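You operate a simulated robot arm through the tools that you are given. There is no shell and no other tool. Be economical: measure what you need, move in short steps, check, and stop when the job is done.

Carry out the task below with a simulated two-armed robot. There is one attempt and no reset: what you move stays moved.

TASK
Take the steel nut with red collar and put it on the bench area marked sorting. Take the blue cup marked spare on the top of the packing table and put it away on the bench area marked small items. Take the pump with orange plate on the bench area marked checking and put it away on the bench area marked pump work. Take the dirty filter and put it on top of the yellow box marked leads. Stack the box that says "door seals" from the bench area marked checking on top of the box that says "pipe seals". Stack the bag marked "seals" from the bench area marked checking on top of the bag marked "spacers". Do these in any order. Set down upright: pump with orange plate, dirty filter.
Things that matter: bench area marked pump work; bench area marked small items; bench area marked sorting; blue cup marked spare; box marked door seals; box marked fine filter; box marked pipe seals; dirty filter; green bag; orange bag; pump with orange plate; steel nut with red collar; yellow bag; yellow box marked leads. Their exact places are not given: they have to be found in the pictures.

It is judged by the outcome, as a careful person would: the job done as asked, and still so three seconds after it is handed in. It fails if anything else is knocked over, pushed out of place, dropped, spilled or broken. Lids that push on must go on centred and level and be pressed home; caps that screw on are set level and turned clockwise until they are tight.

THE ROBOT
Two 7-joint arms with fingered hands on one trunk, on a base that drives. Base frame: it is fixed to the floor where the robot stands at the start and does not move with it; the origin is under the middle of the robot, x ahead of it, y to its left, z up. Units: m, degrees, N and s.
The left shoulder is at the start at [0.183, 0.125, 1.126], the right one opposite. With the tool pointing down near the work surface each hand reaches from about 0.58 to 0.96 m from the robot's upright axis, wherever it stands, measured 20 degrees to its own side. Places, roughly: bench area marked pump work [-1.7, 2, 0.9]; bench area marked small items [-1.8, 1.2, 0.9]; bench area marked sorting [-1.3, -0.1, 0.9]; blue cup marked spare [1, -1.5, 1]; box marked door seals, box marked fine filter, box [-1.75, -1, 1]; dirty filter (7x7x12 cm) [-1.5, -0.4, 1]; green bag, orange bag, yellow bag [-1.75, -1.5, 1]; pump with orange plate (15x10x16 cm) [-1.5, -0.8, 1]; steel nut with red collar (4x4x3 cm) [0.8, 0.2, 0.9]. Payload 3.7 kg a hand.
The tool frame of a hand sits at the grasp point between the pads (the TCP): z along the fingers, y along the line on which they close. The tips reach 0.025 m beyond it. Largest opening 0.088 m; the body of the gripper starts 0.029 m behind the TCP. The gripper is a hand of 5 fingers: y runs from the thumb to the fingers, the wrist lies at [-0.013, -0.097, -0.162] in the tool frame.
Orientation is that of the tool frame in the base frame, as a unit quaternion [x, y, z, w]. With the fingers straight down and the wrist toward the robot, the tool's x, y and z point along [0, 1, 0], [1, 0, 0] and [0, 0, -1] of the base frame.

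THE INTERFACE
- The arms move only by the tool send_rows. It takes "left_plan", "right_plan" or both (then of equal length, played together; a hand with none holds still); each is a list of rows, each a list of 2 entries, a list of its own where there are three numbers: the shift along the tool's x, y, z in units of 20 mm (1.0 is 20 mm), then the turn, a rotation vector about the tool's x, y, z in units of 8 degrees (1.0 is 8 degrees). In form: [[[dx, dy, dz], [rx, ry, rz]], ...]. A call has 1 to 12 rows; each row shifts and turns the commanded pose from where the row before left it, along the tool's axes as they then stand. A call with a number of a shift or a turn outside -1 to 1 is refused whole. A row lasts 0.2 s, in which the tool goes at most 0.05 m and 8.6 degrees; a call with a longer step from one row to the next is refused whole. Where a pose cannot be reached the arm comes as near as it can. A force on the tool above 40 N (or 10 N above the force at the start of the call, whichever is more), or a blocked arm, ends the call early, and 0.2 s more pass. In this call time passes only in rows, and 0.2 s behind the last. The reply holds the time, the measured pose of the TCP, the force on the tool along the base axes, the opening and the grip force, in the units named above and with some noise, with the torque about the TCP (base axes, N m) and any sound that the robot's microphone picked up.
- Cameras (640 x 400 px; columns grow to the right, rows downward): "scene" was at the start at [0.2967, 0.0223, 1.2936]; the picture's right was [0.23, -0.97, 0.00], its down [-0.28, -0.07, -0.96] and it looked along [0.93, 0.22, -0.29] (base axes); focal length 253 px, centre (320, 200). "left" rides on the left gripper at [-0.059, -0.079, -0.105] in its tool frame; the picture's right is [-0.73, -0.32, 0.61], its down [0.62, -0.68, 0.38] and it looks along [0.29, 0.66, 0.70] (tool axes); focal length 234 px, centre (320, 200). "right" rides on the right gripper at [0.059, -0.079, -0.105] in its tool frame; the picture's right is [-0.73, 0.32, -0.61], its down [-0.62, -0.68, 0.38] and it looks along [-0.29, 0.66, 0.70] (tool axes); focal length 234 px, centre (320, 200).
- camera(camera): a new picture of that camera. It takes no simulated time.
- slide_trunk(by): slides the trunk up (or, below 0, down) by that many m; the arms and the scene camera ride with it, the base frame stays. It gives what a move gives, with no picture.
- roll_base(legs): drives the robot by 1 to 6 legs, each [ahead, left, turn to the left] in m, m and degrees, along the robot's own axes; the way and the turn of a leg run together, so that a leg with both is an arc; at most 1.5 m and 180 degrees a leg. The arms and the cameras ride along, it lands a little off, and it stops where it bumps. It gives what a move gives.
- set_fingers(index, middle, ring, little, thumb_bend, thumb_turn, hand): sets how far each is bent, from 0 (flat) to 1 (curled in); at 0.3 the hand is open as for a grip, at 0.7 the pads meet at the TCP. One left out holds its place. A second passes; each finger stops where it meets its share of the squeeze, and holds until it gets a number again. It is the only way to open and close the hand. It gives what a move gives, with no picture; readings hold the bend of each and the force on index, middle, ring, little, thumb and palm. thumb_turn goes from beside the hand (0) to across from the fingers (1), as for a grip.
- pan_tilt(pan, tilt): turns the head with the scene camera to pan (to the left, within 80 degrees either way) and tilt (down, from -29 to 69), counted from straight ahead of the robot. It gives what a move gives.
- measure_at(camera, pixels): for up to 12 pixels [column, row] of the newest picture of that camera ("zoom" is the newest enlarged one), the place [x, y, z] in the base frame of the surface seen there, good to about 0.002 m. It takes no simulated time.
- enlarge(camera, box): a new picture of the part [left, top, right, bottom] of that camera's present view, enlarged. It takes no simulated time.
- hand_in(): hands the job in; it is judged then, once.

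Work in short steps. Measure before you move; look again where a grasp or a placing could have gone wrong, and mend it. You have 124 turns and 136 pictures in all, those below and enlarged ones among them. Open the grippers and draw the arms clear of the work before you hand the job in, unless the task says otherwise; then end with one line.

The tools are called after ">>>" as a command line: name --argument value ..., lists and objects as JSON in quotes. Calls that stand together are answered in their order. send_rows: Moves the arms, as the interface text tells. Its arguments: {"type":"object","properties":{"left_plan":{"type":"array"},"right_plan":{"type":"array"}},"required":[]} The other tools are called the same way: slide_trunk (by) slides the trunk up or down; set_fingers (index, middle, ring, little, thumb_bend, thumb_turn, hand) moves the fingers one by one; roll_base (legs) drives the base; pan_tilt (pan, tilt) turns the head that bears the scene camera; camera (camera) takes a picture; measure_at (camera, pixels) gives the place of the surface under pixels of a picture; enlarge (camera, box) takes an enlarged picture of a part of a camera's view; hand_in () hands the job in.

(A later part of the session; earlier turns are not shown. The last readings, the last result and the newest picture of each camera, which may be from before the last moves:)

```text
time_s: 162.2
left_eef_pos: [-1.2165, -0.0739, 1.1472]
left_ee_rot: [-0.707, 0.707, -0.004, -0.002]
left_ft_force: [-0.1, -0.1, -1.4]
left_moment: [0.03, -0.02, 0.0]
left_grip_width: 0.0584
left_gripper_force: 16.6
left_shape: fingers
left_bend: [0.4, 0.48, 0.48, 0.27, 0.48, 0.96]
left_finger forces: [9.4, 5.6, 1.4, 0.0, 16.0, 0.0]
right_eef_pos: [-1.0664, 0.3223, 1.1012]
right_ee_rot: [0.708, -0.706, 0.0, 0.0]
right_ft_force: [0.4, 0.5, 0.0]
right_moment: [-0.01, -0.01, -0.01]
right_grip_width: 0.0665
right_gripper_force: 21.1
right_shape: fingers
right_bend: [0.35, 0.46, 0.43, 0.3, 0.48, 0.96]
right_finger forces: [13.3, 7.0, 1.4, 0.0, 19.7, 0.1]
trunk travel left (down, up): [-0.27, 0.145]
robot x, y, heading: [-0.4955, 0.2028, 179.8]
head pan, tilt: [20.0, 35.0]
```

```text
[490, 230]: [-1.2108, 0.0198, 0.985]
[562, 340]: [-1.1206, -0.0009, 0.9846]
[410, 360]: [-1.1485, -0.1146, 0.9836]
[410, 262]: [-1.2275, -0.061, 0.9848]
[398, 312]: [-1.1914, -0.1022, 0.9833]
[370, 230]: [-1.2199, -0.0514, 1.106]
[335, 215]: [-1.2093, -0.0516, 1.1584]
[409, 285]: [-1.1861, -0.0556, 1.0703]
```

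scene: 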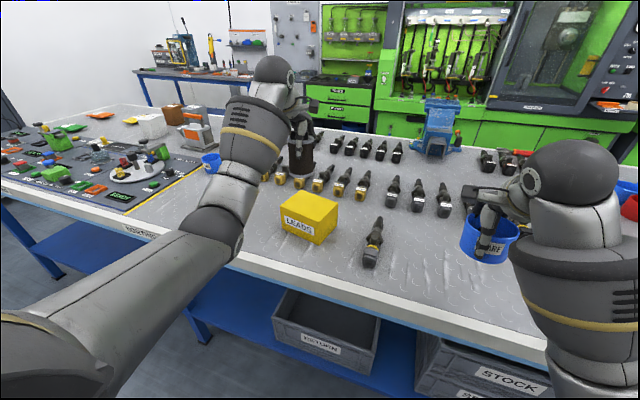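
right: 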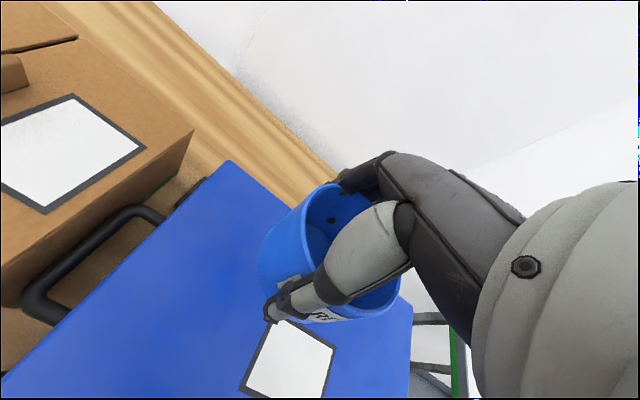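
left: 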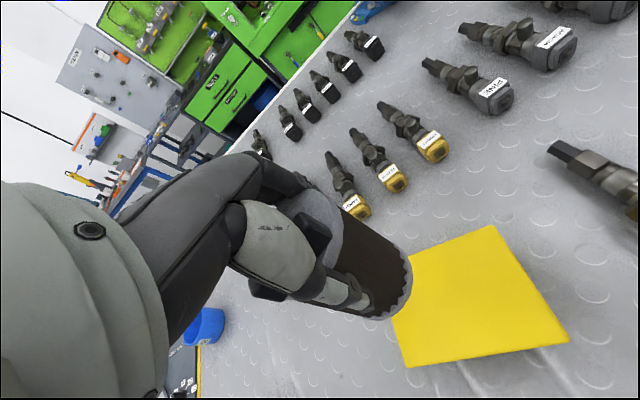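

LEADS' top centre is about (−1.178,−0.046) at z 0.985. The filter's centre is about (−1.211,−0.081), its bottom 0.083 below the TCP. I shift over and lower.

>>> send_rows --left_plan '[[[-0.9, -0.85, 0], [0, 0, 0]], [[-0.85, -0.8, 0], [0, 0, 0]], [[0, 0, 1], [0, 0, 0]], [[0, 0, 1], [0, 0, 0]], [[0, 0, 1], [0, 0, 0]]]'

>>> enlarge --camera "scene" --box '[230, 110, 390, 260]'

>>> camera --camera "left"

```text
time_s: 163.4
left_eef_pos: [-1.1843, -0.0412, 1.0859]
left_ee_rot: [-0.706, 0.708, -0.004, -0.001]
left_ft_force: [0.4, -0.2, -2.1]
left_moment: [0.01, -0.01, -0.03]
left_grip_width: 0.0587
left_gripper_force: 16.0
left_shape: fingers
left_bend: [0.4, 0.48, 0.48, 0.27, 0.48, 0.96]
left_finger forces: [9.3, 5.5, 1.3, 0.0, 15.8, 0.1]
right_eef_pos: [-1.0668, 0.3221, 1.0989]
right_ee_rot: [0.708, -0.707, 0.0, 0.001]
right_ft_force: [0.5, 0.4, 0.7]
right_moment: [-0.02, 0.01, 0.0]
right_grip_width: 0.0665
right_gripper_force: 20.7
right_shape: fingers
right_bend: [0.35, 0.46, 0.43, 0.3, 0.48, 0.96]
right_finger forces: [13.4, 7.1, 1.3, 0.0, 19.7, 0.1]
trunk travel left (down, up): [-0.27, 0.145]
robot x, y, heading: [-0.4952, 0.2027, 179.8]
head pan, tilt: [20.0, 35.0]
```

```text
2.67 times, centred on (310, 185) of scene
```

zoom: 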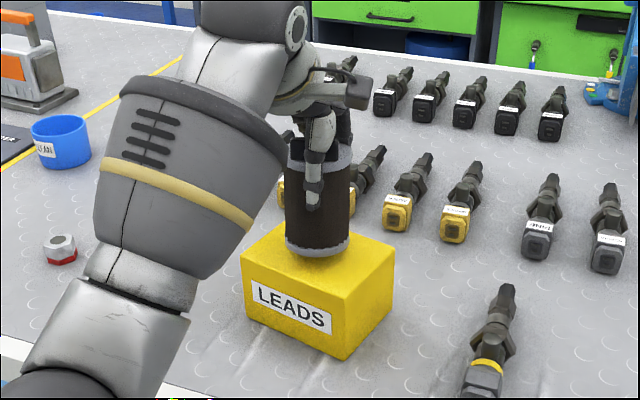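

```text
60 pictures are left
```

left: 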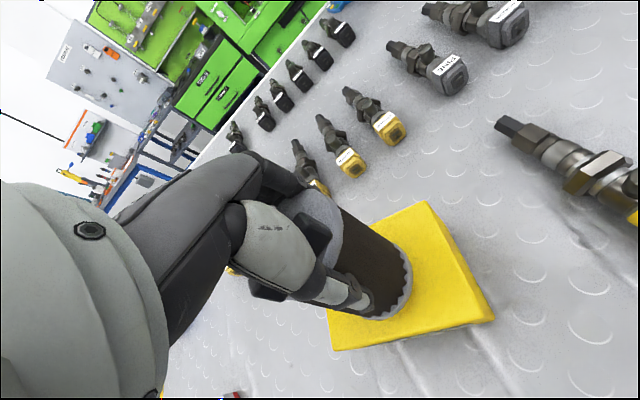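

The filter is centred over LEADS. I lower the last 18 mm.

>>> send_rows --left_plan '[[[0, 0, 0.4], [0, 0, 0]], [[0, 0, 0.25], [0, 0, 0]], [[0, 0, 0.2], [0, 0, 0]], [[0, 0, 0.1], [0, 0, 0]]]'

>>> enlarge --camera "scene" --box '[230, 110, 390, 260]'

```text
time_s: 164.4
left_eef_pos: [-1.1806, -0.0392, 1.0719]
left_ee_rot: [-0.707, 0.708, -0.002, -0.004]
left_ft_force: [0.3, 0.6, 15.2]
left_moment: [-0.18, 0.45, -0.05]
left_grip_width: 0.0583
left_gripper_force: 20.2
left_shape: fingers
left_bend: [0.4, 0.48, 0.48, 0.27, 0.48, 0.96]
left_finger forces: [12.4, 6.3, 2.1, 0.0, 19.2, 0.0]
right_eef_pos: [-1.0648, 0.3226, 1.1018]
right_ee_rot: [-0.707, 0.707, 0.001, -0.001]
right_ft_force: [0.2, -0.1, -0.4]
right_moment: [0.01, 0.02, -0.02]
right_grip_width: 0.0668
right_gripper_force: 20.3
right_shape: fingers
right_bend: [0.35, 0.46, 0.43, 0.3, 0.48, 0.96]
right_finger forces: [13.4, 7.0, 1.4, 0.0, 19.7, 0.0]
trunk travel left (down, up): [-0.27, 0.145]
robot x, y, heading: [-0.4912, 0.2029, 179.8]
head pan, tilt: [20.0, 35.0]
```

```text
2.67 times, centred on (310, 185) of scene
```

zoom: 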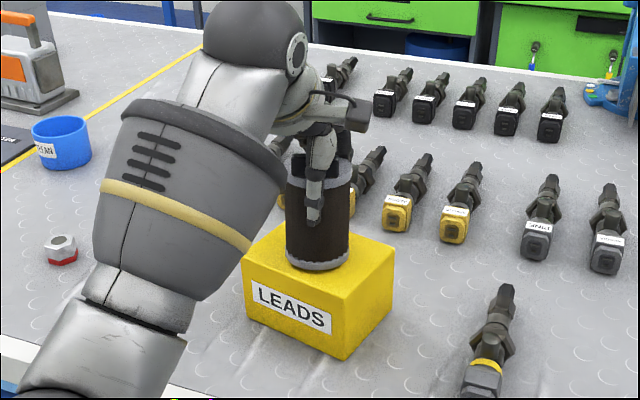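

Contact made (15 N). I relax slightly, open and rise.

>>> send_rows --left_plan '[[[0, 0, -0.12], [0, 0, 0]]]'

>>> set_fingers --hand "left" --index 0.27 --middle 0.27 --ring 0.27 --thumb_bend 0.27

>>> send_rows --left_plan '[[[0, 0, -0.5], [0, 0, 0]], [[0, 0, -1], [0, 0, 0]], [[0, 0, -1], [0, 0, 0]], [[0, 0, -1], [0, 0, 0]], [[0, 0, -1], [0, 0, 0]], [[0, 0, -1], [0, 0, 0]], [[0, 0, -1], [0, 0, 0]], [[0, -1, -0.5], [0, 0, 0]], [[0, -1, 0], [0, 0, 0]], [[0, -1, 0], [0, 0, 0]]]'

>>> pan_tilt --pan -35 --tilt 25

>>> camera --camera "scene"

>>> camera --camera "left"

```text
time_s: 164.8
left_eef_pos: [-1.1812, -0.0396, 1.0723]
left_ee_rot: [-0.707, 0.708, -0.003, -0.003]
left_ft_force: [-0.3, 0.9, 11.7]
left_moment: [-0.16, 0.42, 0.04]
left_grip_width: 0.0582
left_gripper_force: 19.4
left_shape: fingers
left_bend: [0.4, 0.48, 0.48, 0.27, 0.48, 0.96]
left_finger forces: [12.4, 6.5, 2.1, 0.1, 18.4, 0.0]
right_eef_pos: [-1.0655, 0.3224, 1.1022]
right_ee_rot: [0.707, -0.707, 0.0, 0.001]
right_ft_force: [0.1, 0.3, -0.7]
right_moment: [-0.04, 0.0, 0.04]
right_grip_width: 0.0665
right_gripper_force: 21.2
right_shape: fingers
right_bend: [0.35, 0.46, 0.43, 0.3, 0.48, 0.96]
right_finger forces: [13.4, 7.1, 1.4, 0.0, 19.8, 0.1]
trunk travel left (down, up): [-0.27, 0.145]
robot x, y, heading: [-0.4913, 0.2024, 180.1]
head pan, tilt: [20.0, 35.0]
```

```text
time_s: 165.8
left_eef_pos: [-1.1816, -0.0392, 1.0704]
left_ee_rot: [-0.707, 0.708, -0.004, -0.001]
left_ft_force: [-0.6, 1.0, -0.5]
left_moment: [-0.01, -0.03, -0.05]
left_grip_width: 0.091
left_gripper_force: 0.1
left_shape: fingers
left_bend: [0.27, 0.27, 0.27, 0.27, 0.27, 0.97]
left_finger forces: [0.0, 0.0, 0.0, 0.0, 0.1, 0.0]
right_eef_pos: [-1.0648, 0.3224, 1.1004]
right_ee_rot: [0.708, -0.706, 0.0, 0.0]
right_ft_force: [-0.4, 0.1, -0.9]
right_moment: [0.01, 0.01, 0.0]
right_grip_width: 0.0665
right_gripper_force: 21.3
right_shape: fingers
right_bend: [0.35, 0.46, 0.43, 0.3, 0.48, 0.96]
right_finger forces: [13.4, 7.0, 1.4, 0.0, 19.8, 0.0]
trunk travel left (down, up): [-0.27, 0.145]
robot x, y, heading: [-0.49, 0.2011, 179.9]
head pan, tilt: [20.0, 35.0]
```

```text
time_s: 168.0
left_eef_pos: [-1.1222, -0.0421, 1.2099]
left_ee_rot: [-0.707, 0.707, -0.003, -0.002]
left_ft_force: [-0.1, -0.2, 0.6]
left_moment: [0.01, 0.0, -0.05]
left_grip_width: 0.0906
left_gripper_force: 0.0
left_shape: fingers
left_bend: [0.27, 0.27, 0.27, 0.27, 0.27, 0.97]
left_finger forces: [0.0, 0.0, 0.1, 0.0, 0.0, 0.0]
right_eef_pos: [-1.0658, 0.3208, 1.1001]
right_ee_rot: [0.708, -0.706, -0.001, 0.0]
right_ft_force: [0.0, 0.3, -0.5]
right_moment: [0.02, 0.01, 0.02]
right_grip_width: 0.0664
right_gripper_force: 20.5
right_shape: fingers
right_bend: [0.35, 0.46, 0.43, 0.3, 0.48, 0.96]
right_finger forces: [13.4, 7.0, 1.4, 0.0, 19.7, 0.0]
trunk travel left (down, up): [-0.27, 0.145]
robot x, y, heading: [-0.4937, 0.2013, -180.0]
head pan, tilt: [20.0, 35.0]
```

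```text
time_s: 169.3
left_eef_pos: [-1.1218, -0.0406, 1.209]
left_ee_rot: [-0.707, 0.707, -0.004, -0.002]
left_ft_force: [-0.5, -0.4, -0.2]
left_moment: [0.01, 0.06, 0.02]
left_grip_width: 0.0907
left_gripper_force: 0.0
left_shape: fingers
left_bend: [0.27, 0.27, 0.27, 0.27, 0.27, 0.97]
left_finger forces: [0.0, 0.0, 0.0, 0.0, 0.0, 0.0]
right_eef_pos: [-1.0651, 0.3219, 1.0999]
right_ee_rot: [-0.707, 0.707, 0.001, 0.0]
right_ft_force: [0.1, 0.7, -0.6]
right_moment: [-0.04, 0.0, 0.02]
right_grip_width: 0.0665
right_gripper_force: 20.5
right_shape: fingers
right_bend: [0.35, 0.46, 0.43, 0.3, 0.48, 0.96]
right_finger forces: [13.5, 7.1, 1.5, 0.1, 19.7, 0.1]
trunk travel left (down, up): [-0.27, 0.145]
robot x, y, heading: [-0.4922, 0.204, 180.1]
head pan, tilt: [-35.0, 25.0]
```

```text
58 pictures are left
```

scene: 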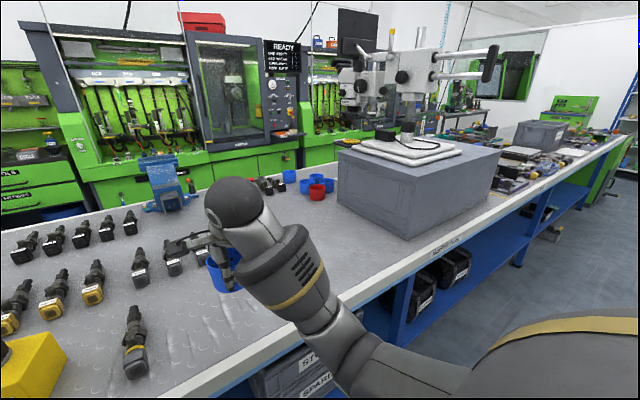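

```text
57 pictures are left
```

left: 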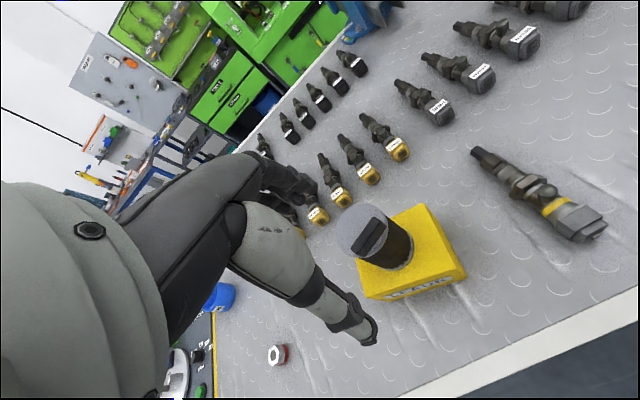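

The filter stands on LEADS. The small-items area likely lies near the other cups at (315,183); I zoom to find its marking and free space.

>>> enlarge --camera "scene" --box '[220, 150, 500, 300]'

>>> measure_at --camera "scene" --pixels '[[290, 173], [305, 183], [317, 188], [327, 182], [280, 190], [290, 200], [300, 205], [270, 185], [330, 210], [340, 170], [445, 245], [300, 230]]'

```text
2.29 times, centred on (360, 225) of scene
```

zoom: 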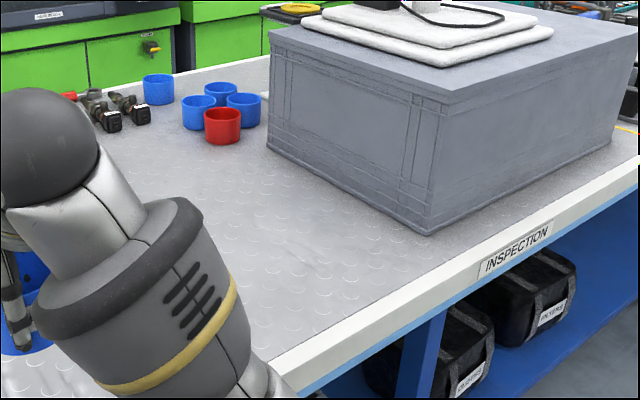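

```text
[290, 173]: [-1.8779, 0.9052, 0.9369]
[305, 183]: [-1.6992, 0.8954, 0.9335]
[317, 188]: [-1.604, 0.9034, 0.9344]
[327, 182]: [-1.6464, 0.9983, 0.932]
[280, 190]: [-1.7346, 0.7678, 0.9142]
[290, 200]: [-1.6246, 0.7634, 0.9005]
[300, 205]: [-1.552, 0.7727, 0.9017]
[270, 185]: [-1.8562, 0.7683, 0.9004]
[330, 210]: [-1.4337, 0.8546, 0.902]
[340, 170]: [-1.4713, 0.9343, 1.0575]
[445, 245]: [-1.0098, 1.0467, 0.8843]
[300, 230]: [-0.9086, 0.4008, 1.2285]
```

The cups sit near (−1.65,0.95); a grey crate hides the area beyond it. I raise the trunk and move a little right for a better view.

>>> roll_base --legs '[[0, -0.4, 0]]'

>>> slide_trunk --by 0.14

>>> pan_tilt --pan -25 --tilt 25

>>> camera --camera "scene"

```text
time_s: 171.8
left_eef_pos: [-1.1217, 0.3627, 1.2099]
left_ee_rot: [0.708, -0.706, 0.004, 0.002]
left_ft_force: [0.6, -0.8, 0.4]
left_moment: [0.02, 0.02, 0.0]
left_grip_width: 0.0909
left_gripper_force: 0.1
left_shape: fingers
left_bend: [0.27, 0.27, 0.27, 0.27, 0.27, 0.97]
left_finger forces: [0.0, 0.0, 0.0, 0.0, 0.1, 0.0]
right_eef_pos: [-1.0671, 0.7263, 1.1002]
right_ee_rot: [0.709, -0.705, 0.0, 0.0]
right_ft_force: [0.8, -0.1, 0.5]
right_moment: [-0.01, -0.01, 0.01]
right_grip_width: 0.0664
right_gripper_force: 20.5
right_shape: fingers
right_bend: [0.35, 0.46, 0.43, 0.3, 0.48, 0.96]
right_finger forces: [13.3, 7.0, 1.5, 0.1, 19.6, 0.0]
trunk travel left (down, up): [-0.27, 0.145]
robot x, y, heading: [-0.4927, 0.6092, -179.8]
head pan, tilt: [-35.0, 25.0]
```

```text
time_s: 173.5
left_eef_pos: [-1.1207, 0.3633, 1.3491]
left_ee_rot: [-0.707, 0.707, -0.004, -0.002]
left_ft_force: [0.8, 0.1, -0.1]
left_moment: [0.02, -0.02, 0.03]
left_grip_width: 0.0907
left_gripper_force: 0.0
left_shape: fingers
left_bend: [0.27, 0.27, 0.27, 0.27, 0.27, 0.97]
left_finger forces: [0.1, 0.0, 0.0, 0.0, 0.0, 0.0]
right_eef_pos: [-1.0674, 0.7254, 1.2395]
right_ee_rot: [0.709, -0.705, 0.001, 0.0]
right_ft_force: [0.1, 0.1, 0.3]
right_moment: [-0.01, 0.01, 0.01]
right_grip_width: 0.0664
right_gripper_force: 21.4
right_shape: fingers
right_bend: [0.35, 0.46, 0.43, 0.3, 0.48, 0.96]
right_finger forces: [13.3, 7.1, 1.5, 0.0, 19.6, 0.0]
trunk travel left (down, up): [-0.41, 0.005]
robot x, y, heading: [-0.4938, 0.61, -179.5]
head pan, tilt: [-35.0, 25.0]
```

```text
time_s: 174.2
left_eef_pos: [-1.1218, 0.3628, 1.3501]
left_ee_rot: [0.708, -0.706, 0.004, 0.002]
left_ft_force: [0.0, -0.4, 0.3]
left_moment: [-0.02, -0.03, 0.0]
left_grip_width: 0.0907
left_gripper_force: 0.0
left_shape: fingers
left_bend: [0.27, 0.27, 0.27, 0.27, 0.27, 0.97]
left_finger forces: [0.0, 0.0, 0.0, 0.1, 0.0, 0.0]
right_eef_pos: [-1.0667, 0.7244, 1.2399]
right_ee_rot: [0.709, -0.705, 0.0, 0.0]
right_ft_force: [0.4, 0.7, -1.2]
right_moment: [0.0, 0.01, 0.02]
right_grip_width: 0.0665
right_gripper_force: 19.8
right_shape: fingers
right_bend: [0.35, 0.46, 0.43, 0.3, 0.48, 0.96]
right_finger forces: [13.4, 7.1, 1.3, 0.1, 19.6, 0.1]
trunk travel left (down, up): [-0.41, 0.005]
robot x, y, heading: [-0.497, 0.6073, -179.6]
head pan, tilt: [-25.0, 25.0]
```

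```text
55 pictures are left
```

scene: 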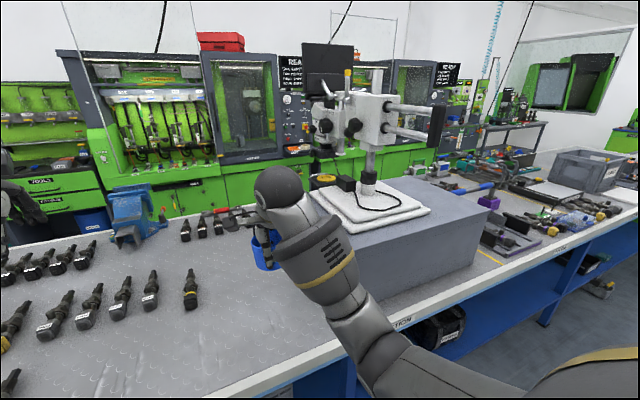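

My right arm hides the spot. I use the right hand's camera for a look past the crate.

>>> camera --camera "right"

>>> enlarge --camera "scene" --box '[400, 150, 640, 300]'

>>> measure_at --camera "scene" --pixels '[[75, 240], [250, 205], [245, 190], [310, 170], [480, 235], [390, 300], [300, 200], [500, 260], [560, 240], [440, 165], [160, 230]]'

```text
54 pictures are left
```

right: 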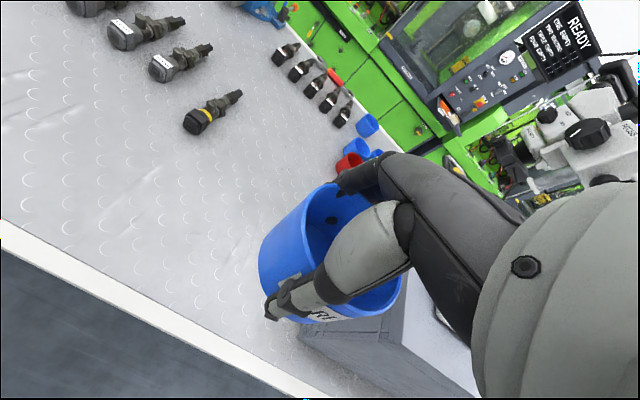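

```text
2.67 times, centred on (520, 225) of scene
```

zoom: 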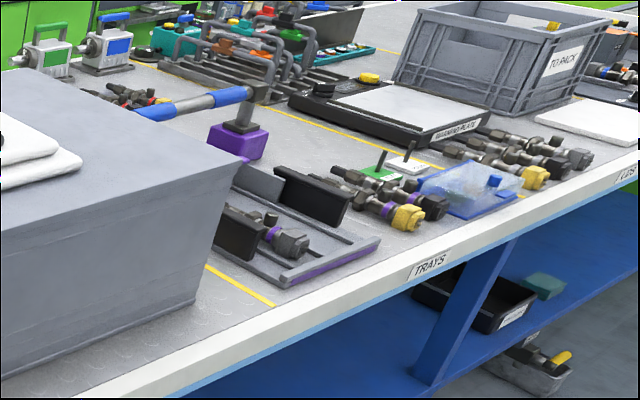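

```text
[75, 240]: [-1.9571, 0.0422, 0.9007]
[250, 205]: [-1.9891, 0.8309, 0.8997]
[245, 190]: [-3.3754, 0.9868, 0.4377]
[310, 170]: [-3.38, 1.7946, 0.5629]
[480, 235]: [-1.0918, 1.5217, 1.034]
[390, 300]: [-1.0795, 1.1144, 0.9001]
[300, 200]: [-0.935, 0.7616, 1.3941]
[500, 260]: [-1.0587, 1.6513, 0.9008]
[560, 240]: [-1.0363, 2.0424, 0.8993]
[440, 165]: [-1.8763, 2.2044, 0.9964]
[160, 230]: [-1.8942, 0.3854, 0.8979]
```

The bench is an island, its rear edge near x≈−2.05 with a wide aisle (cabinets at x≈−3.4). Small items and pump work are reachable from the rear. I drive left toward the bench's left end and look for the way around.

>>> roll_base --legs '[[0.0, 1.5, 0]]'

>>> pan_tilt --pan 40 --tilt 25

>>> camera --camera "scene"

>>> enlarge --camera "scene" --box '[170, 130, 470, 290]'

```text
time_s: 181.7
left_eef_pos: [-1.1117, -1.1596, 1.3487]
left_ee_rot: [0.709, -0.705, 0.003, 0.001]
left_ft_force: [0.0, 0.2, 0.6]
left_moment: [-0.01, -0.04, -0.01]
left_grip_width: 0.091
left_gripper_force: 0.0
left_shape: fingers
left_bend: [0.27, 0.27, 0.27, 0.27, 0.27, 0.97]
left_finger forces: [0.0, 0.0, 0.0, 0.0, 0.0, 0.0]
right_eef_pos: [-1.0585, -0.7956, 1.2394]
right_ee_rot: [0.71, -0.704, 0.0, 0.0]
right_ft_force: [-1.7, -0.1, -0.7]
right_moment: [0.0, 0.01, 0.02]
right_grip_width: 0.0663
right_gripper_force: 20.7
right_shape: fingers
right_bend: [0.35, 0.46, 0.43, 0.3, 0.48, 0.96]
right_finger forces: [13.3, 7.1, 1.5, 0.0, 19.5, 0.1]
trunk travel left (down, up): [-0.41, 0.005]
robot x, y, heading: [-0.4855, -0.9128, -179.7]
head pan, tilt: [-25.0, 25.0]
```

```text
time_s: 183.1
left_eef_pos: [-1.112, -1.1599, 1.3493]
left_ee_rot: [0.709, -0.705, 0.003, 0.001]
left_ft_force: [-1.0, 0.6, -0.4]
left_moment: [-0.03, 0.02, 0.0]
left_grip_width: 0.0906
left_gripper_force: 0.1
left_shape: fingers
left_bend: [0.27, 0.27, 0.27, 0.27, 0.27, 0.97]
left_finger forces: [0.1, 0.0, 0.0, 0.0, 0.0, 0.0]
right_eef_pos: [-1.0589, -0.7971, 1.2405]
right_ee_rot: [0.71, -0.705, 0.0, 0.0]
right_ft_force: [-0.5, -0.3, -0.6]
right_moment: [0.0, -0.03, 0.02]
right_grip_width: 0.0664
right_gripper_force: 20.8
right_shape: fingers
right_bend: [0.35, 0.46, 0.43, 0.3, 0.48, 0.96]
right_finger forces: [13.3, 6.9, 1.3, 0.0, 19.7, 0.0]
trunk travel left (down, up): [-0.41, 0.005]
robot x, y, heading: [-0.4838, -0.9127, -179.5]
head pan, tilt: [40.0, 25.0]
```

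```text
52 pictures are left
```

scene: 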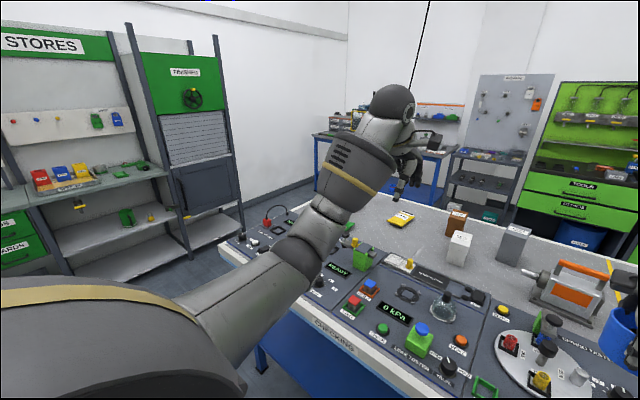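

```text
2.13 times, centred on (320, 210) of scene
```

zoom: 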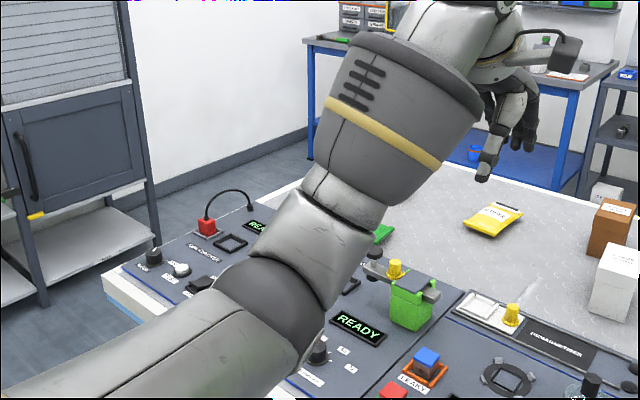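

I measure the bench's left end and the aisle clearances, and zoom in to read the boxes.

>>> measure_at --camera "zoom" --pixels '[[110, 278], [300, 182], [220, 175], [310, 155], [45, 300], [150, 205], [555, 185], [610, 205], [615, 260], [495, 215]]'

>>> enlarge --camera "scene" --box '[380, 190, 620, 330]'

>>> measure_at --camera "zoom" --pixels '[[205, 55], [210, 100], [250, 120], [370, 95], [320, 130], [60, 65], [450, 200], [500, 230]]'

```text
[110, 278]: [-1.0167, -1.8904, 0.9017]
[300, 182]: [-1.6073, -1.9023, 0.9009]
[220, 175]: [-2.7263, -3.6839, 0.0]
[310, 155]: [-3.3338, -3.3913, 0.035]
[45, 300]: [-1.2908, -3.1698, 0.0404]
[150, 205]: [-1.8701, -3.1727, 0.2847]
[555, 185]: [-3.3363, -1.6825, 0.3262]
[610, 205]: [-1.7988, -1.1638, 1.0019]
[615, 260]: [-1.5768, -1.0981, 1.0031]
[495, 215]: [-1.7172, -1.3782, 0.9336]
```

```text
2.67 times, centred on (500, 260) of scene
```

zoom: 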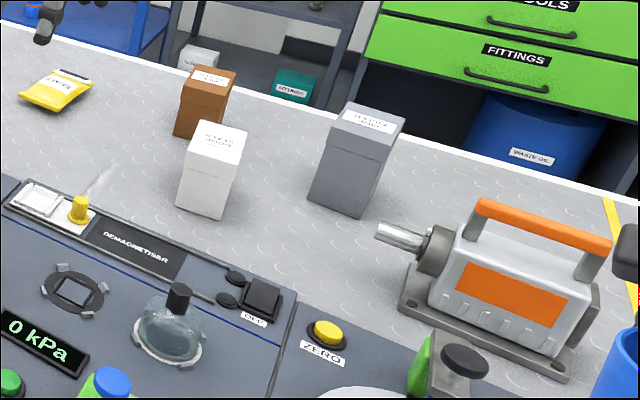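

```text
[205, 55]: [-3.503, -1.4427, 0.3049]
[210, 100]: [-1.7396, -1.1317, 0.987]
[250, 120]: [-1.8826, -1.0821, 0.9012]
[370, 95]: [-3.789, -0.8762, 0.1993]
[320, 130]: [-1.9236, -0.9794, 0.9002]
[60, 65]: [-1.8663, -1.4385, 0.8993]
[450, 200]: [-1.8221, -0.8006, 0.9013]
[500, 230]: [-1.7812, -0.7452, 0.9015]
```

The left aisle is 1.27 m wide (y −1.9 to −3.17), the rear aisle 1.28 m. I drive around the bench end to its rear side, facing it.

>>> roll_base --legs '[[0, 1.5, -0.5], [0, 0.1, 0], [1.5, 0, 0], [0.65, 0, 0], [0, 0, -180], [0, 0.75, 0]]'

>>> pan_tilt --pan 25 --tilt 32

>>> camera --camera "scene"

```text
time_s: 212.7
left_eef_pos: [-1.8447, -1.5816, 1.3492]
left_ee_rot: [0.757, 0.653, 0.002, -0.004]
left_ft_force: [0.9, -0.4, -0.5]
left_moment: [-0.02, 0.0, 0.01]
left_grip_width: 0.0907
left_gripper_force: 0.1
left_shape: fingers
left_bend: [0.27, 0.27, 0.27, 0.27, 0.27, 0.97]
left_finger forces: [0.0, 0.0, 0.1, 0.0, 0.0, 0.0]
right_eef_pos: [-1.9512, -1.9317, 1.2408]
right_ee_rot: [0.757, 0.654, 0.0, 0.0]
right_ft_force: [0.3, 0.1, -0.4]
right_moment: [0.01, -0.02, 0.02]
right_grip_width: 0.0645
right_gripper_force: 19.6
right_shape: fingers
right_bend: [0.36, 0.46, 0.43, 0.3, 0.48, 0.96]
right_finger forces: [12.8, 6.7, 1.5, 0.1, 18.2, 0.1]
trunk travel left (down, up): [-0.41, 0.005]
robot x, y, heading: [-2.502, -1.7296, -8.3]
head pan, tilt: [40.0, 25.0]
```

```text
time_s: 213.4
left_eef_pos: [-1.844, -1.582, 1.3494]
left_ee_rot: [0.758, 0.652, 0.002, -0.004]
left_ft_force: [0.0, 0.6, 0.3]
left_moment: [0.0, 0.0, 0.03]
left_grip_width: 0.0909
left_gripper_force: 0.0
left_shape: fingers
left_bend: [0.27, 0.27, 0.27, 0.27, 0.27, 0.97]
left_finger forces: [0.0, 0.0, 0.1, 0.0, 0.0, 0.1]
right_eef_pos: [-1.9519, -1.9322, 1.2411]
right_ee_rot: [0.756, 0.655, 0.0, -0.001]
right_ft_force: [0.5, 0.2, -1.7]
right_moment: [0.0, -0.04, -0.01]
right_grip_width: 0.0646
right_gripper_force: 19.8
right_shape: fingers
right_bend: [0.36, 0.46, 0.43, 0.3, 0.48, 0.96]
right_finger forces: [12.9, 6.8, 1.6, 0.1, 18.1, 0.1]
trunk travel left (down, up): [-0.41, 0.005]
robot x, y, heading: [-2.5005, -1.7288, -8.3]
head pan, tilt: [25.0, 32.0]
```

```text
49 pictures are left
```

scene: 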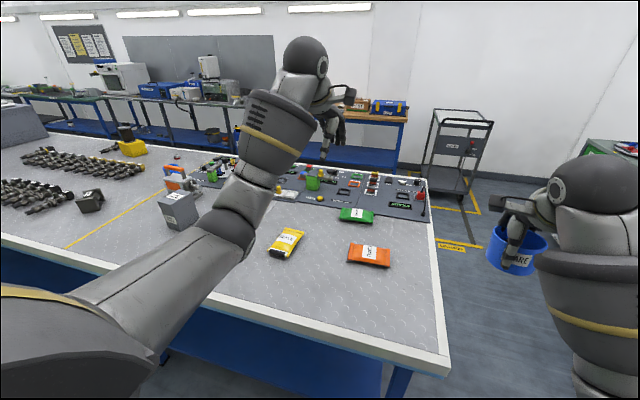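

I'm behind the bench now. I zoom on the three bags to read labels and measure them, and straighten the heading.

>>> enlarge --camera "scene" --box '[250, 195, 410, 275]'

>>> measure_at --camera "zoom" --pixels '[[110, 160], [200, 175], [160, 205], [125, 255], [390, 230], [550, 250], [465, 238], [360, 105], [490, 115], [425, 110], [175, 160], [470, 205]]'

>>> roll_base --legs '[[0, 0, 8.3]]'

```text
4.00 times, centred on (330, 235) of scene
```

zoom: 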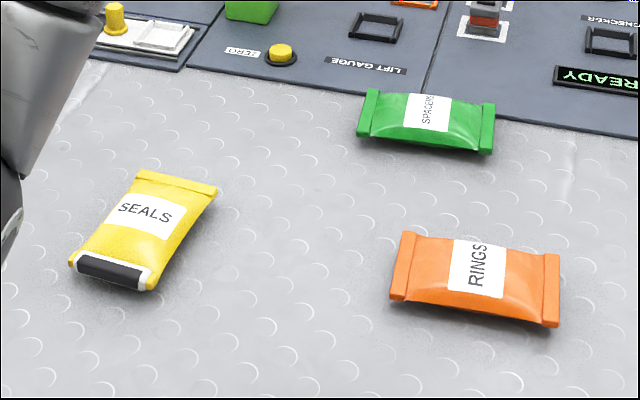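

```text
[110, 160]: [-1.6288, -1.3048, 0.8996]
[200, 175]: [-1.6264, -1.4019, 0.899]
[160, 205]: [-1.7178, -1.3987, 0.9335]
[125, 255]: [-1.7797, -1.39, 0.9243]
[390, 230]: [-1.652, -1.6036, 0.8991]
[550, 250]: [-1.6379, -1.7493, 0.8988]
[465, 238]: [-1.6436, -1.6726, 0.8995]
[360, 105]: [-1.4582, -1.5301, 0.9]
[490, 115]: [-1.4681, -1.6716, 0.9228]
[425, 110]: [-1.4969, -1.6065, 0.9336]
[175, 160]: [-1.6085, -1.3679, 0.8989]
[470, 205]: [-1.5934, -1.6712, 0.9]
```

```text
time_s: 214.5
left_eef_pos: [-1.8708, -1.4895, 1.3496]
left_ee_rot: [0.709, 0.705, 0.0, -0.004]
left_ft_force: [0.3, 0.0, -0.9]
left_moment: [-0.02, -0.02, -0.01]
left_grip_width: 0.0909
left_gripper_force: 0.0
left_shape: fingers
left_bend: [0.27, 0.27, 0.27, 0.27, 0.27, 0.97]
left_finger forces: [0.0, 0.0, 0.0, 0.1, 0.1, 0.1]
right_eef_pos: [-1.9294, -1.8519, 1.2394]
right_ee_rot: [0.708, 0.706, 0.0, 0.0]
right_ft_force: [-0.6, -0.6, 0.2]
right_moment: [-0.03, 0.03, 0.02]
right_grip_width: 0.0647
right_gripper_force: 19.6
right_shape: fingers
right_bend: [0.36, 0.46, 0.43, 0.3, 0.48, 0.96]
right_finger forces: [13.0, 6.7, 1.5, 0.1, 18.0, 0.0]
trunk travel left (down, up): [-0.41, 0.005]
robot x, y, heading: [-2.5001, -1.7271, -0.3]
head pan, tilt: [25.0, 32.0]
```

Yellow is SEALS and green is SPACERS (its long axis along y), so yellow goes on green. I move closer, lower the trunk and yaw the left hand 90° to grip the yellow bag across its width.

>>> roll_base --legs '[[0.19, 0.2, 0.3]]'

>>> slide_trunk --by -0.16

>>> send_rows --left_plan '[[[0, 0, 0], [0, 0, 0.94]], [[0, 0, 0], [0, 0, 0.94]], [[0, 0, 0], [0, 0, 0.94]], [[0, 0, 0], [0, 0, 0.94]], [[0, 0, 0], [0, 0, 0.94]], [[0, 0, 0], [0, 0, 0.94]], [[0, 0, 0], [0, 0, 0.94]], [[0, 0, 0], [0, 0, 0.94]], [[0, 0, 0], [0, 0, 0.94]], [[0, 0, 0], [0, 0, 0.94]], [[0, 0, 0], [0, 0, 0.94]], [[0, 0, 0], [0, 0, 0.94]]]'

>>> camera --camera "left"

>>> camera --camera "scene"

```text
time_s: 216.4
left_eef_pos: [-1.6892, -1.2809, 1.3497]
left_ee_rot: [0.704, 0.71, 0.001, -0.004]
left_ft_force: [0.4, 0.5, 0.2]
left_moment: [0.0, 0.0, 0.04]
left_grip_width: 0.0908
left_gripper_force: 0.1
left_shape: fingers
left_bend: [0.27, 0.27, 0.27, 0.27, 0.27, 0.97]
left_finger forces: [0.0, 0.0, 0.0, 0.0, 0.1, 0.0]
right_eef_pos: [-1.7428, -1.644, 1.2401]
right_ee_rot: [0.705, 0.709, 0.0, 0.0]
right_ft_force: [0.8, 1.0, -0.6]
right_moment: [0.0, 0.02, 0.0]
right_grip_width: 0.0646
right_gripper_force: 19.2
right_shape: fingers
right_bend: [0.36, 0.46, 0.43, 0.3, 0.48, 0.96]
right_finger forces: [12.9, 6.7, 1.5, 0.0, 18.0, 0.0]
trunk travel left (down, up): [-0.41, 0.005]
robot x, y, heading: [-2.3153, -1.5251, 0.7]
head pan, tilt: [25.0, 32.0]
```

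```text
time_s: 218.2
left_eef_pos: [-1.6899, -1.2809, 1.1916]
left_ee_rot: [0.705, 0.709, 0.002, -0.003]
left_ft_force: [-0.1, 0.4, -0.6]
left_moment: [0.0, -0.02, 0.01]
left_grip_width: 0.0909
left_gripper_force: 0.1
left_shape: fingers
left_bend: [0.27, 0.27, 0.27, 0.27, 0.27, 0.97]
left_finger forces: [0.0, 0.0, 0.0, 0.1, 0.0, 0.0]
right_eef_pos: [-1.7428, -1.6439, 1.0824]
right_ee_rot: [0.704, 0.71, 0.0, 0.0]
right_ft_force: [-0.5, 0.1, -0.5]
right_moment: [0.0, -0.03, -0.03]
right_grip_width: 0.0641
right_gripper_force: 19.9
right_shape: fingers
right_bend: [0.36, 0.47, 0.43, 0.3, 0.48, 0.96]
right_finger forces: [12.7, 6.7, 1.6, 0.0, 17.9, 0.0]
trunk travel left (down, up): [-0.25, 0.165]
robot x, y, heading: [-2.3135, -1.5271, 0.6]
head pan, tilt: [25.0, 32.0]
```

```text
time_s: 220.8
left_eef_pos: [-1.6905, -1.2803, 1.189]
left_ee_rot: [1.0, -0.001, -0.002, -0.004]
left_ft_force: [0.2, -0.9, 0.5]
left_moment: [0.03, 0.01, 0.04]
left_grip_width: 0.0907
left_gripper_force: 0.1
left_shape: fingers
left_bend: [0.27, 0.27, 0.27, 0.27, 0.27, 0.97]
left_finger forces: [0.0, 0.0, 0.0, 0.0, 0.1, 0.0]
right_eef_pos: [-1.7422, -1.6436, 1.0806]
right_ee_rot: [0.704, 0.71, 0.0, 0.0]
right_ft_force: [0.0, -0.3, -0.2]
right_moment: [0.01, 0.01, -0.02]
right_grip_width: 0.0645
right_gripper_force: 19.6
right_shape: fingers
right_bend: [0.36, 0.47, 0.43, 0.3, 0.48, 0.96]
right_finger forces: [12.7, 6.5, 1.6, 0.0, 18.0, 0.0]
trunk travel left (down, up): [-0.25, 0.165]
robot x, y, heading: [-2.3154, -1.5296, 0.5]
head pan, tilt: [25.0, 32.0]
```

```text
47 pictures are left
```

left: 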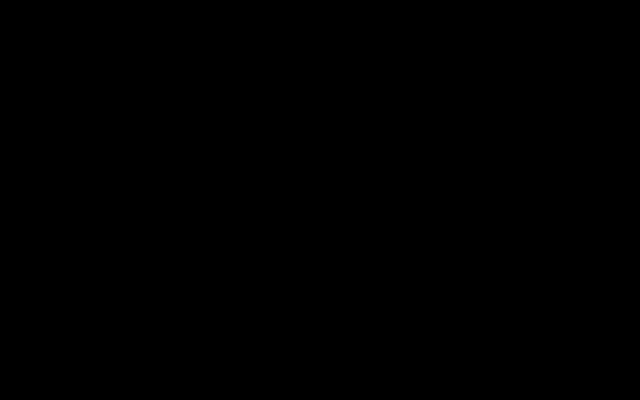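

```text
46 pictures are left
```

scene: 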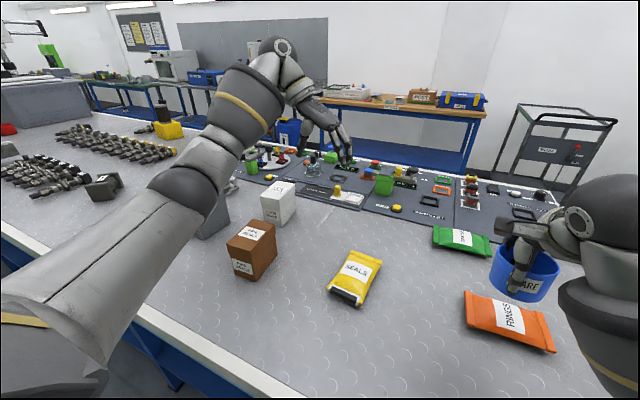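

The left camera is blocked in this pose, but the scene view is clear. I zoom on the yellow bag and boxes and measure the bag's outline.

>>> enlarge --camera "scene" --box '[190, 170, 410, 310]'

>>> measure_at --camera "scene" --pixels '[[352, 252], [380, 260], [371, 285], [338, 275], [357, 270], [331, 288], [361, 304], [365, 257], [435, 228], [490, 240], [455, 247], [462, 236]]'

```text
2.86 times, centred on (300, 240) of scene
```

zoom: 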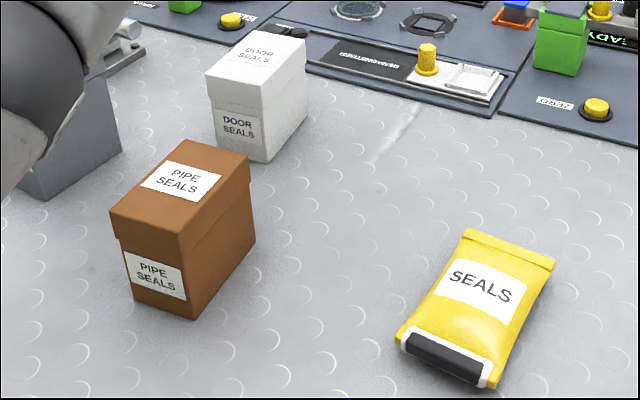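

```text
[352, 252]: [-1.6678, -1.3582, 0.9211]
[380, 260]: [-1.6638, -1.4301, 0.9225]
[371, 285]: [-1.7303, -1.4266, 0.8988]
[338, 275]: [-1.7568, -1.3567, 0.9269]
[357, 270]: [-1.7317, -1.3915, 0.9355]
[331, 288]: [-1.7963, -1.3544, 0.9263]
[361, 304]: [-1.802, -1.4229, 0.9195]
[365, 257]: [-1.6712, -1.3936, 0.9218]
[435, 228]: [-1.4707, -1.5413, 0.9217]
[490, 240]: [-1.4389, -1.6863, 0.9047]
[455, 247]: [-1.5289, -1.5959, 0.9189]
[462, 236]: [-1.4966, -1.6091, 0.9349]
```

White reads DOOR SEALS and brown PIPE SEALS. The yellow bag is centred (−1.733,−1.391), 0.072 wide in y. I go over it and down to z≈0.93, then close.

>>> send_rows --left_plan '[[[-0.5, 0.95, 0.5], [0, 0, 0]], [[-0.5, 0.95, 0.5], [0, 0, 0]], [[-0.5, 0.95, 1], [0, 0, 0]], [[-0.5, 0.95, 1], [0, 0, 0]], [[-0.5, 0.95, 1], [0, 0, 0]], [[-0.2, 0.8, 1], [0, 0, 0]], [[0, 0, 1], [0, 0, 0]], [[0, 0, 1], [0, 0, 0]], [[0, 0, 1], [0, 0, 0]]]'

>>> enlarge --camera "scene" --box '[250, 150, 450, 320]'

```text
time_s: 222.8
left_eef_pos: [-1.744, -1.3882, 1.0296]
left_ee_rot: [1.0, 0.001, -0.001, -0.004]
left_ft_force: [0.7, -0.4, -0.5]
left_moment: [-0.02, 0.0, 0.01]
left_grip_width: 0.0909
left_gripper_force: 0.1
left_shape: fingers
left_bend: [0.27, 0.27, 0.27, 0.27, 0.27, 0.97]
left_finger forces: [0.0, 0.0, 0.0, 0.1, 0.1, 0.1]
right_eef_pos: [-1.7427, -1.6437, 1.0801]
right_ee_rot: [0.704, 0.71, 0.0, 0.0]
right_ft_force: [-1.4, 0.5, -1.0]
right_moment: [0.02, 0.01, 0.0]
right_grip_width: 0.0644
right_gripper_force: 19.4
right_shape: fingers
right_bend: [0.36, 0.47, 0.43, 0.3, 0.48, 0.96]
right_finger forces: [12.7, 6.6, 1.6, 0.1, 17.9, 0.0]
trunk travel left (down, up): [-0.25, 0.165]
robot x, y, heading: [-2.3128, -1.529, 0.6]
head pan, tilt: [25.0, 32.0]
```

```text
2.35 times, centred on (350, 235) of scene
```

zoom: 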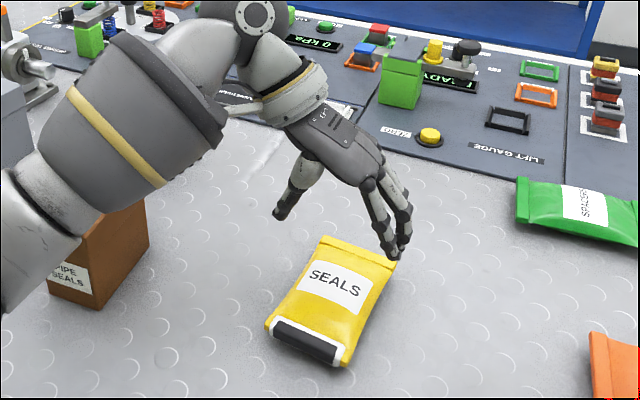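

The hand is aligned over the bag. For forearm clearance above the brown box I raise the trunk 0.08, then descend and grip.

>>> slide_trunk --by 0.08

>>> send_rows --left_plan '[[[0, 0.1, 1], [0, 0, 0]], [[0, 0, 1], [0, 0, 0]], [[0, 0, 1], [0, 0, 0]], [[0, 0, 1], [0, 0, 0]], [[0, 0, 1], [0, 0, 0]], [[0, 0, 1], [0, 0, 0]], [[0, 0, 1], [0, 0, 0]], [[0, 0, 1], [0, 0, 0]], [[0, 0, 0.9], [0, 0, 0]]]'

>>> set_fingers --hand "left" --index 0.6 --middle 0.6 --ring 0.6 --thumb_bend 0.6

>>> enlarge --camera "scene" --box '[250, 150, 450, 320]'

```text
time_s: 224.0
left_eef_pos: [-1.7439, -1.39, 1.1078]
left_ee_rot: [1.0, 0.002, -0.002, -0.004]
left_ft_force: [0.4, -2.0, 0.1]
left_moment: [-0.01, 0.03, 0.01]
left_grip_width: 0.0907
left_gripper_force: 0.2
left_shape: fingers
left_bend: [0.27, 0.27, 0.27, 0.27, 0.27, 0.97]
left_finger forces: [0.0, 0.0, 0.0, 0.1, 0.0, 0.1]
right_eef_pos: [-1.7423, -1.6426, 1.1583]
right_ee_rot: [0.704, 0.711, -0.001, -0.001]
right_ft_force: [0.0, 0.2, -0.5]
right_moment: [0.01, 0.0, 0.04]
right_grip_width: 0.0642
right_gripper_force: 19.3
right_shape: fingers
right_bend: [0.36, 0.47, 0.43, 0.3, 0.48, 0.96]
right_finger forces: [12.5, 6.5, 1.6, 0.0, 17.8, 0.0]
trunk travel left (down, up): [-0.33, 0.085]
robot x, y, heading: [-2.3123, -1.529, 0.1]
head pan, tilt: [25.0, 32.0]
```

```text
time_s: 226.0
left_eef_pos: [-1.744, -1.3905, 0.9287]
left_ee_rot: [1.0, 0.001, -0.001, -0.003]
left_ft_force: [-0.5, 1.1, 0.5]
left_moment: [0.02, 0.0, 0.01]
left_grip_width: 0.0917
left_gripper_force: 0.1
left_shape: fingers
left_bend: [0.27, 0.27, 0.27, 0.27, 0.26, 0.97]
left_finger forces: [0.0, 0.0, 0.0, 0.0, 0.8, 0.0]
right_eef_pos: [-1.7418, -1.6429, 1.1607]
right_ee_rot: [0.704, 0.71, -0.001, 0.0]
right_ft_force: [0.7, 0.5, -0.6]
right_moment: [0.02, -0.01, -0.02]
right_grip_width: 0.0641
right_gripper_force: 19.2
right_shape: fingers
right_bend: [0.36, 0.47, 0.43, 0.3, 0.48, 0.96]
right_finger forces: [12.5, 6.5, 1.6, 0.0, 17.7, 0.0]
trunk travel left (down, up): [-0.33, 0.085]
robot x, y, heading: [-2.3179, -1.5298, 0.4]
head pan, tilt: [25.0, 32.0]
```

```text
time_s: 227.0
left_eef_pos: [-1.7446, -1.3917, 0.9299]
left_ee_rot: [1.0, 0.002, 0.0, -0.003]
left_ft_force: [1.0, -6.2, 8.8]
left_moment: [-0.45, -0.05, 0.0]
left_grip_width: 0.078
left_gripper_force: 26.3
left_shape: fingers
left_bend: [0.44, 0.5, 0.48, 0.27, 0.27, 0.94]
left_finger forces: [11.8, 12.0, 8.0, 0.0, 20.9, 0.0]
right_eef_pos: [-1.7422, -1.6451, 1.1609]
right_ee_rot: [0.704, 0.71, 0.0, -0.001]
right_ft_force: [-0.1, -0.6, 0.1]
right_moment: [-0.03, 0.01, -0.01]
right_grip_width: 0.0643
right_gripper_force: 19.7
right_shape: fingers
right_bend: [0.36, 0.47, 0.43, 0.3, 0.48, 0.96]
right_finger forces: [12.5, 6.7, 1.5, 0.0, 17.8, 0.0]
trunk travel left (down, up): [-0.33, 0.085]
robot x, y, heading: [-2.3143, -1.5257, 0.5]
head pan, tilt: [25.0, 32.0]
```

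```text
2.35 times, centred on (350, 235) of scene
```

zoom: 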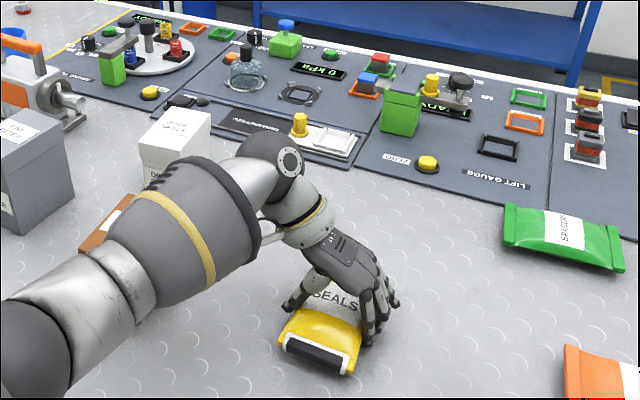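

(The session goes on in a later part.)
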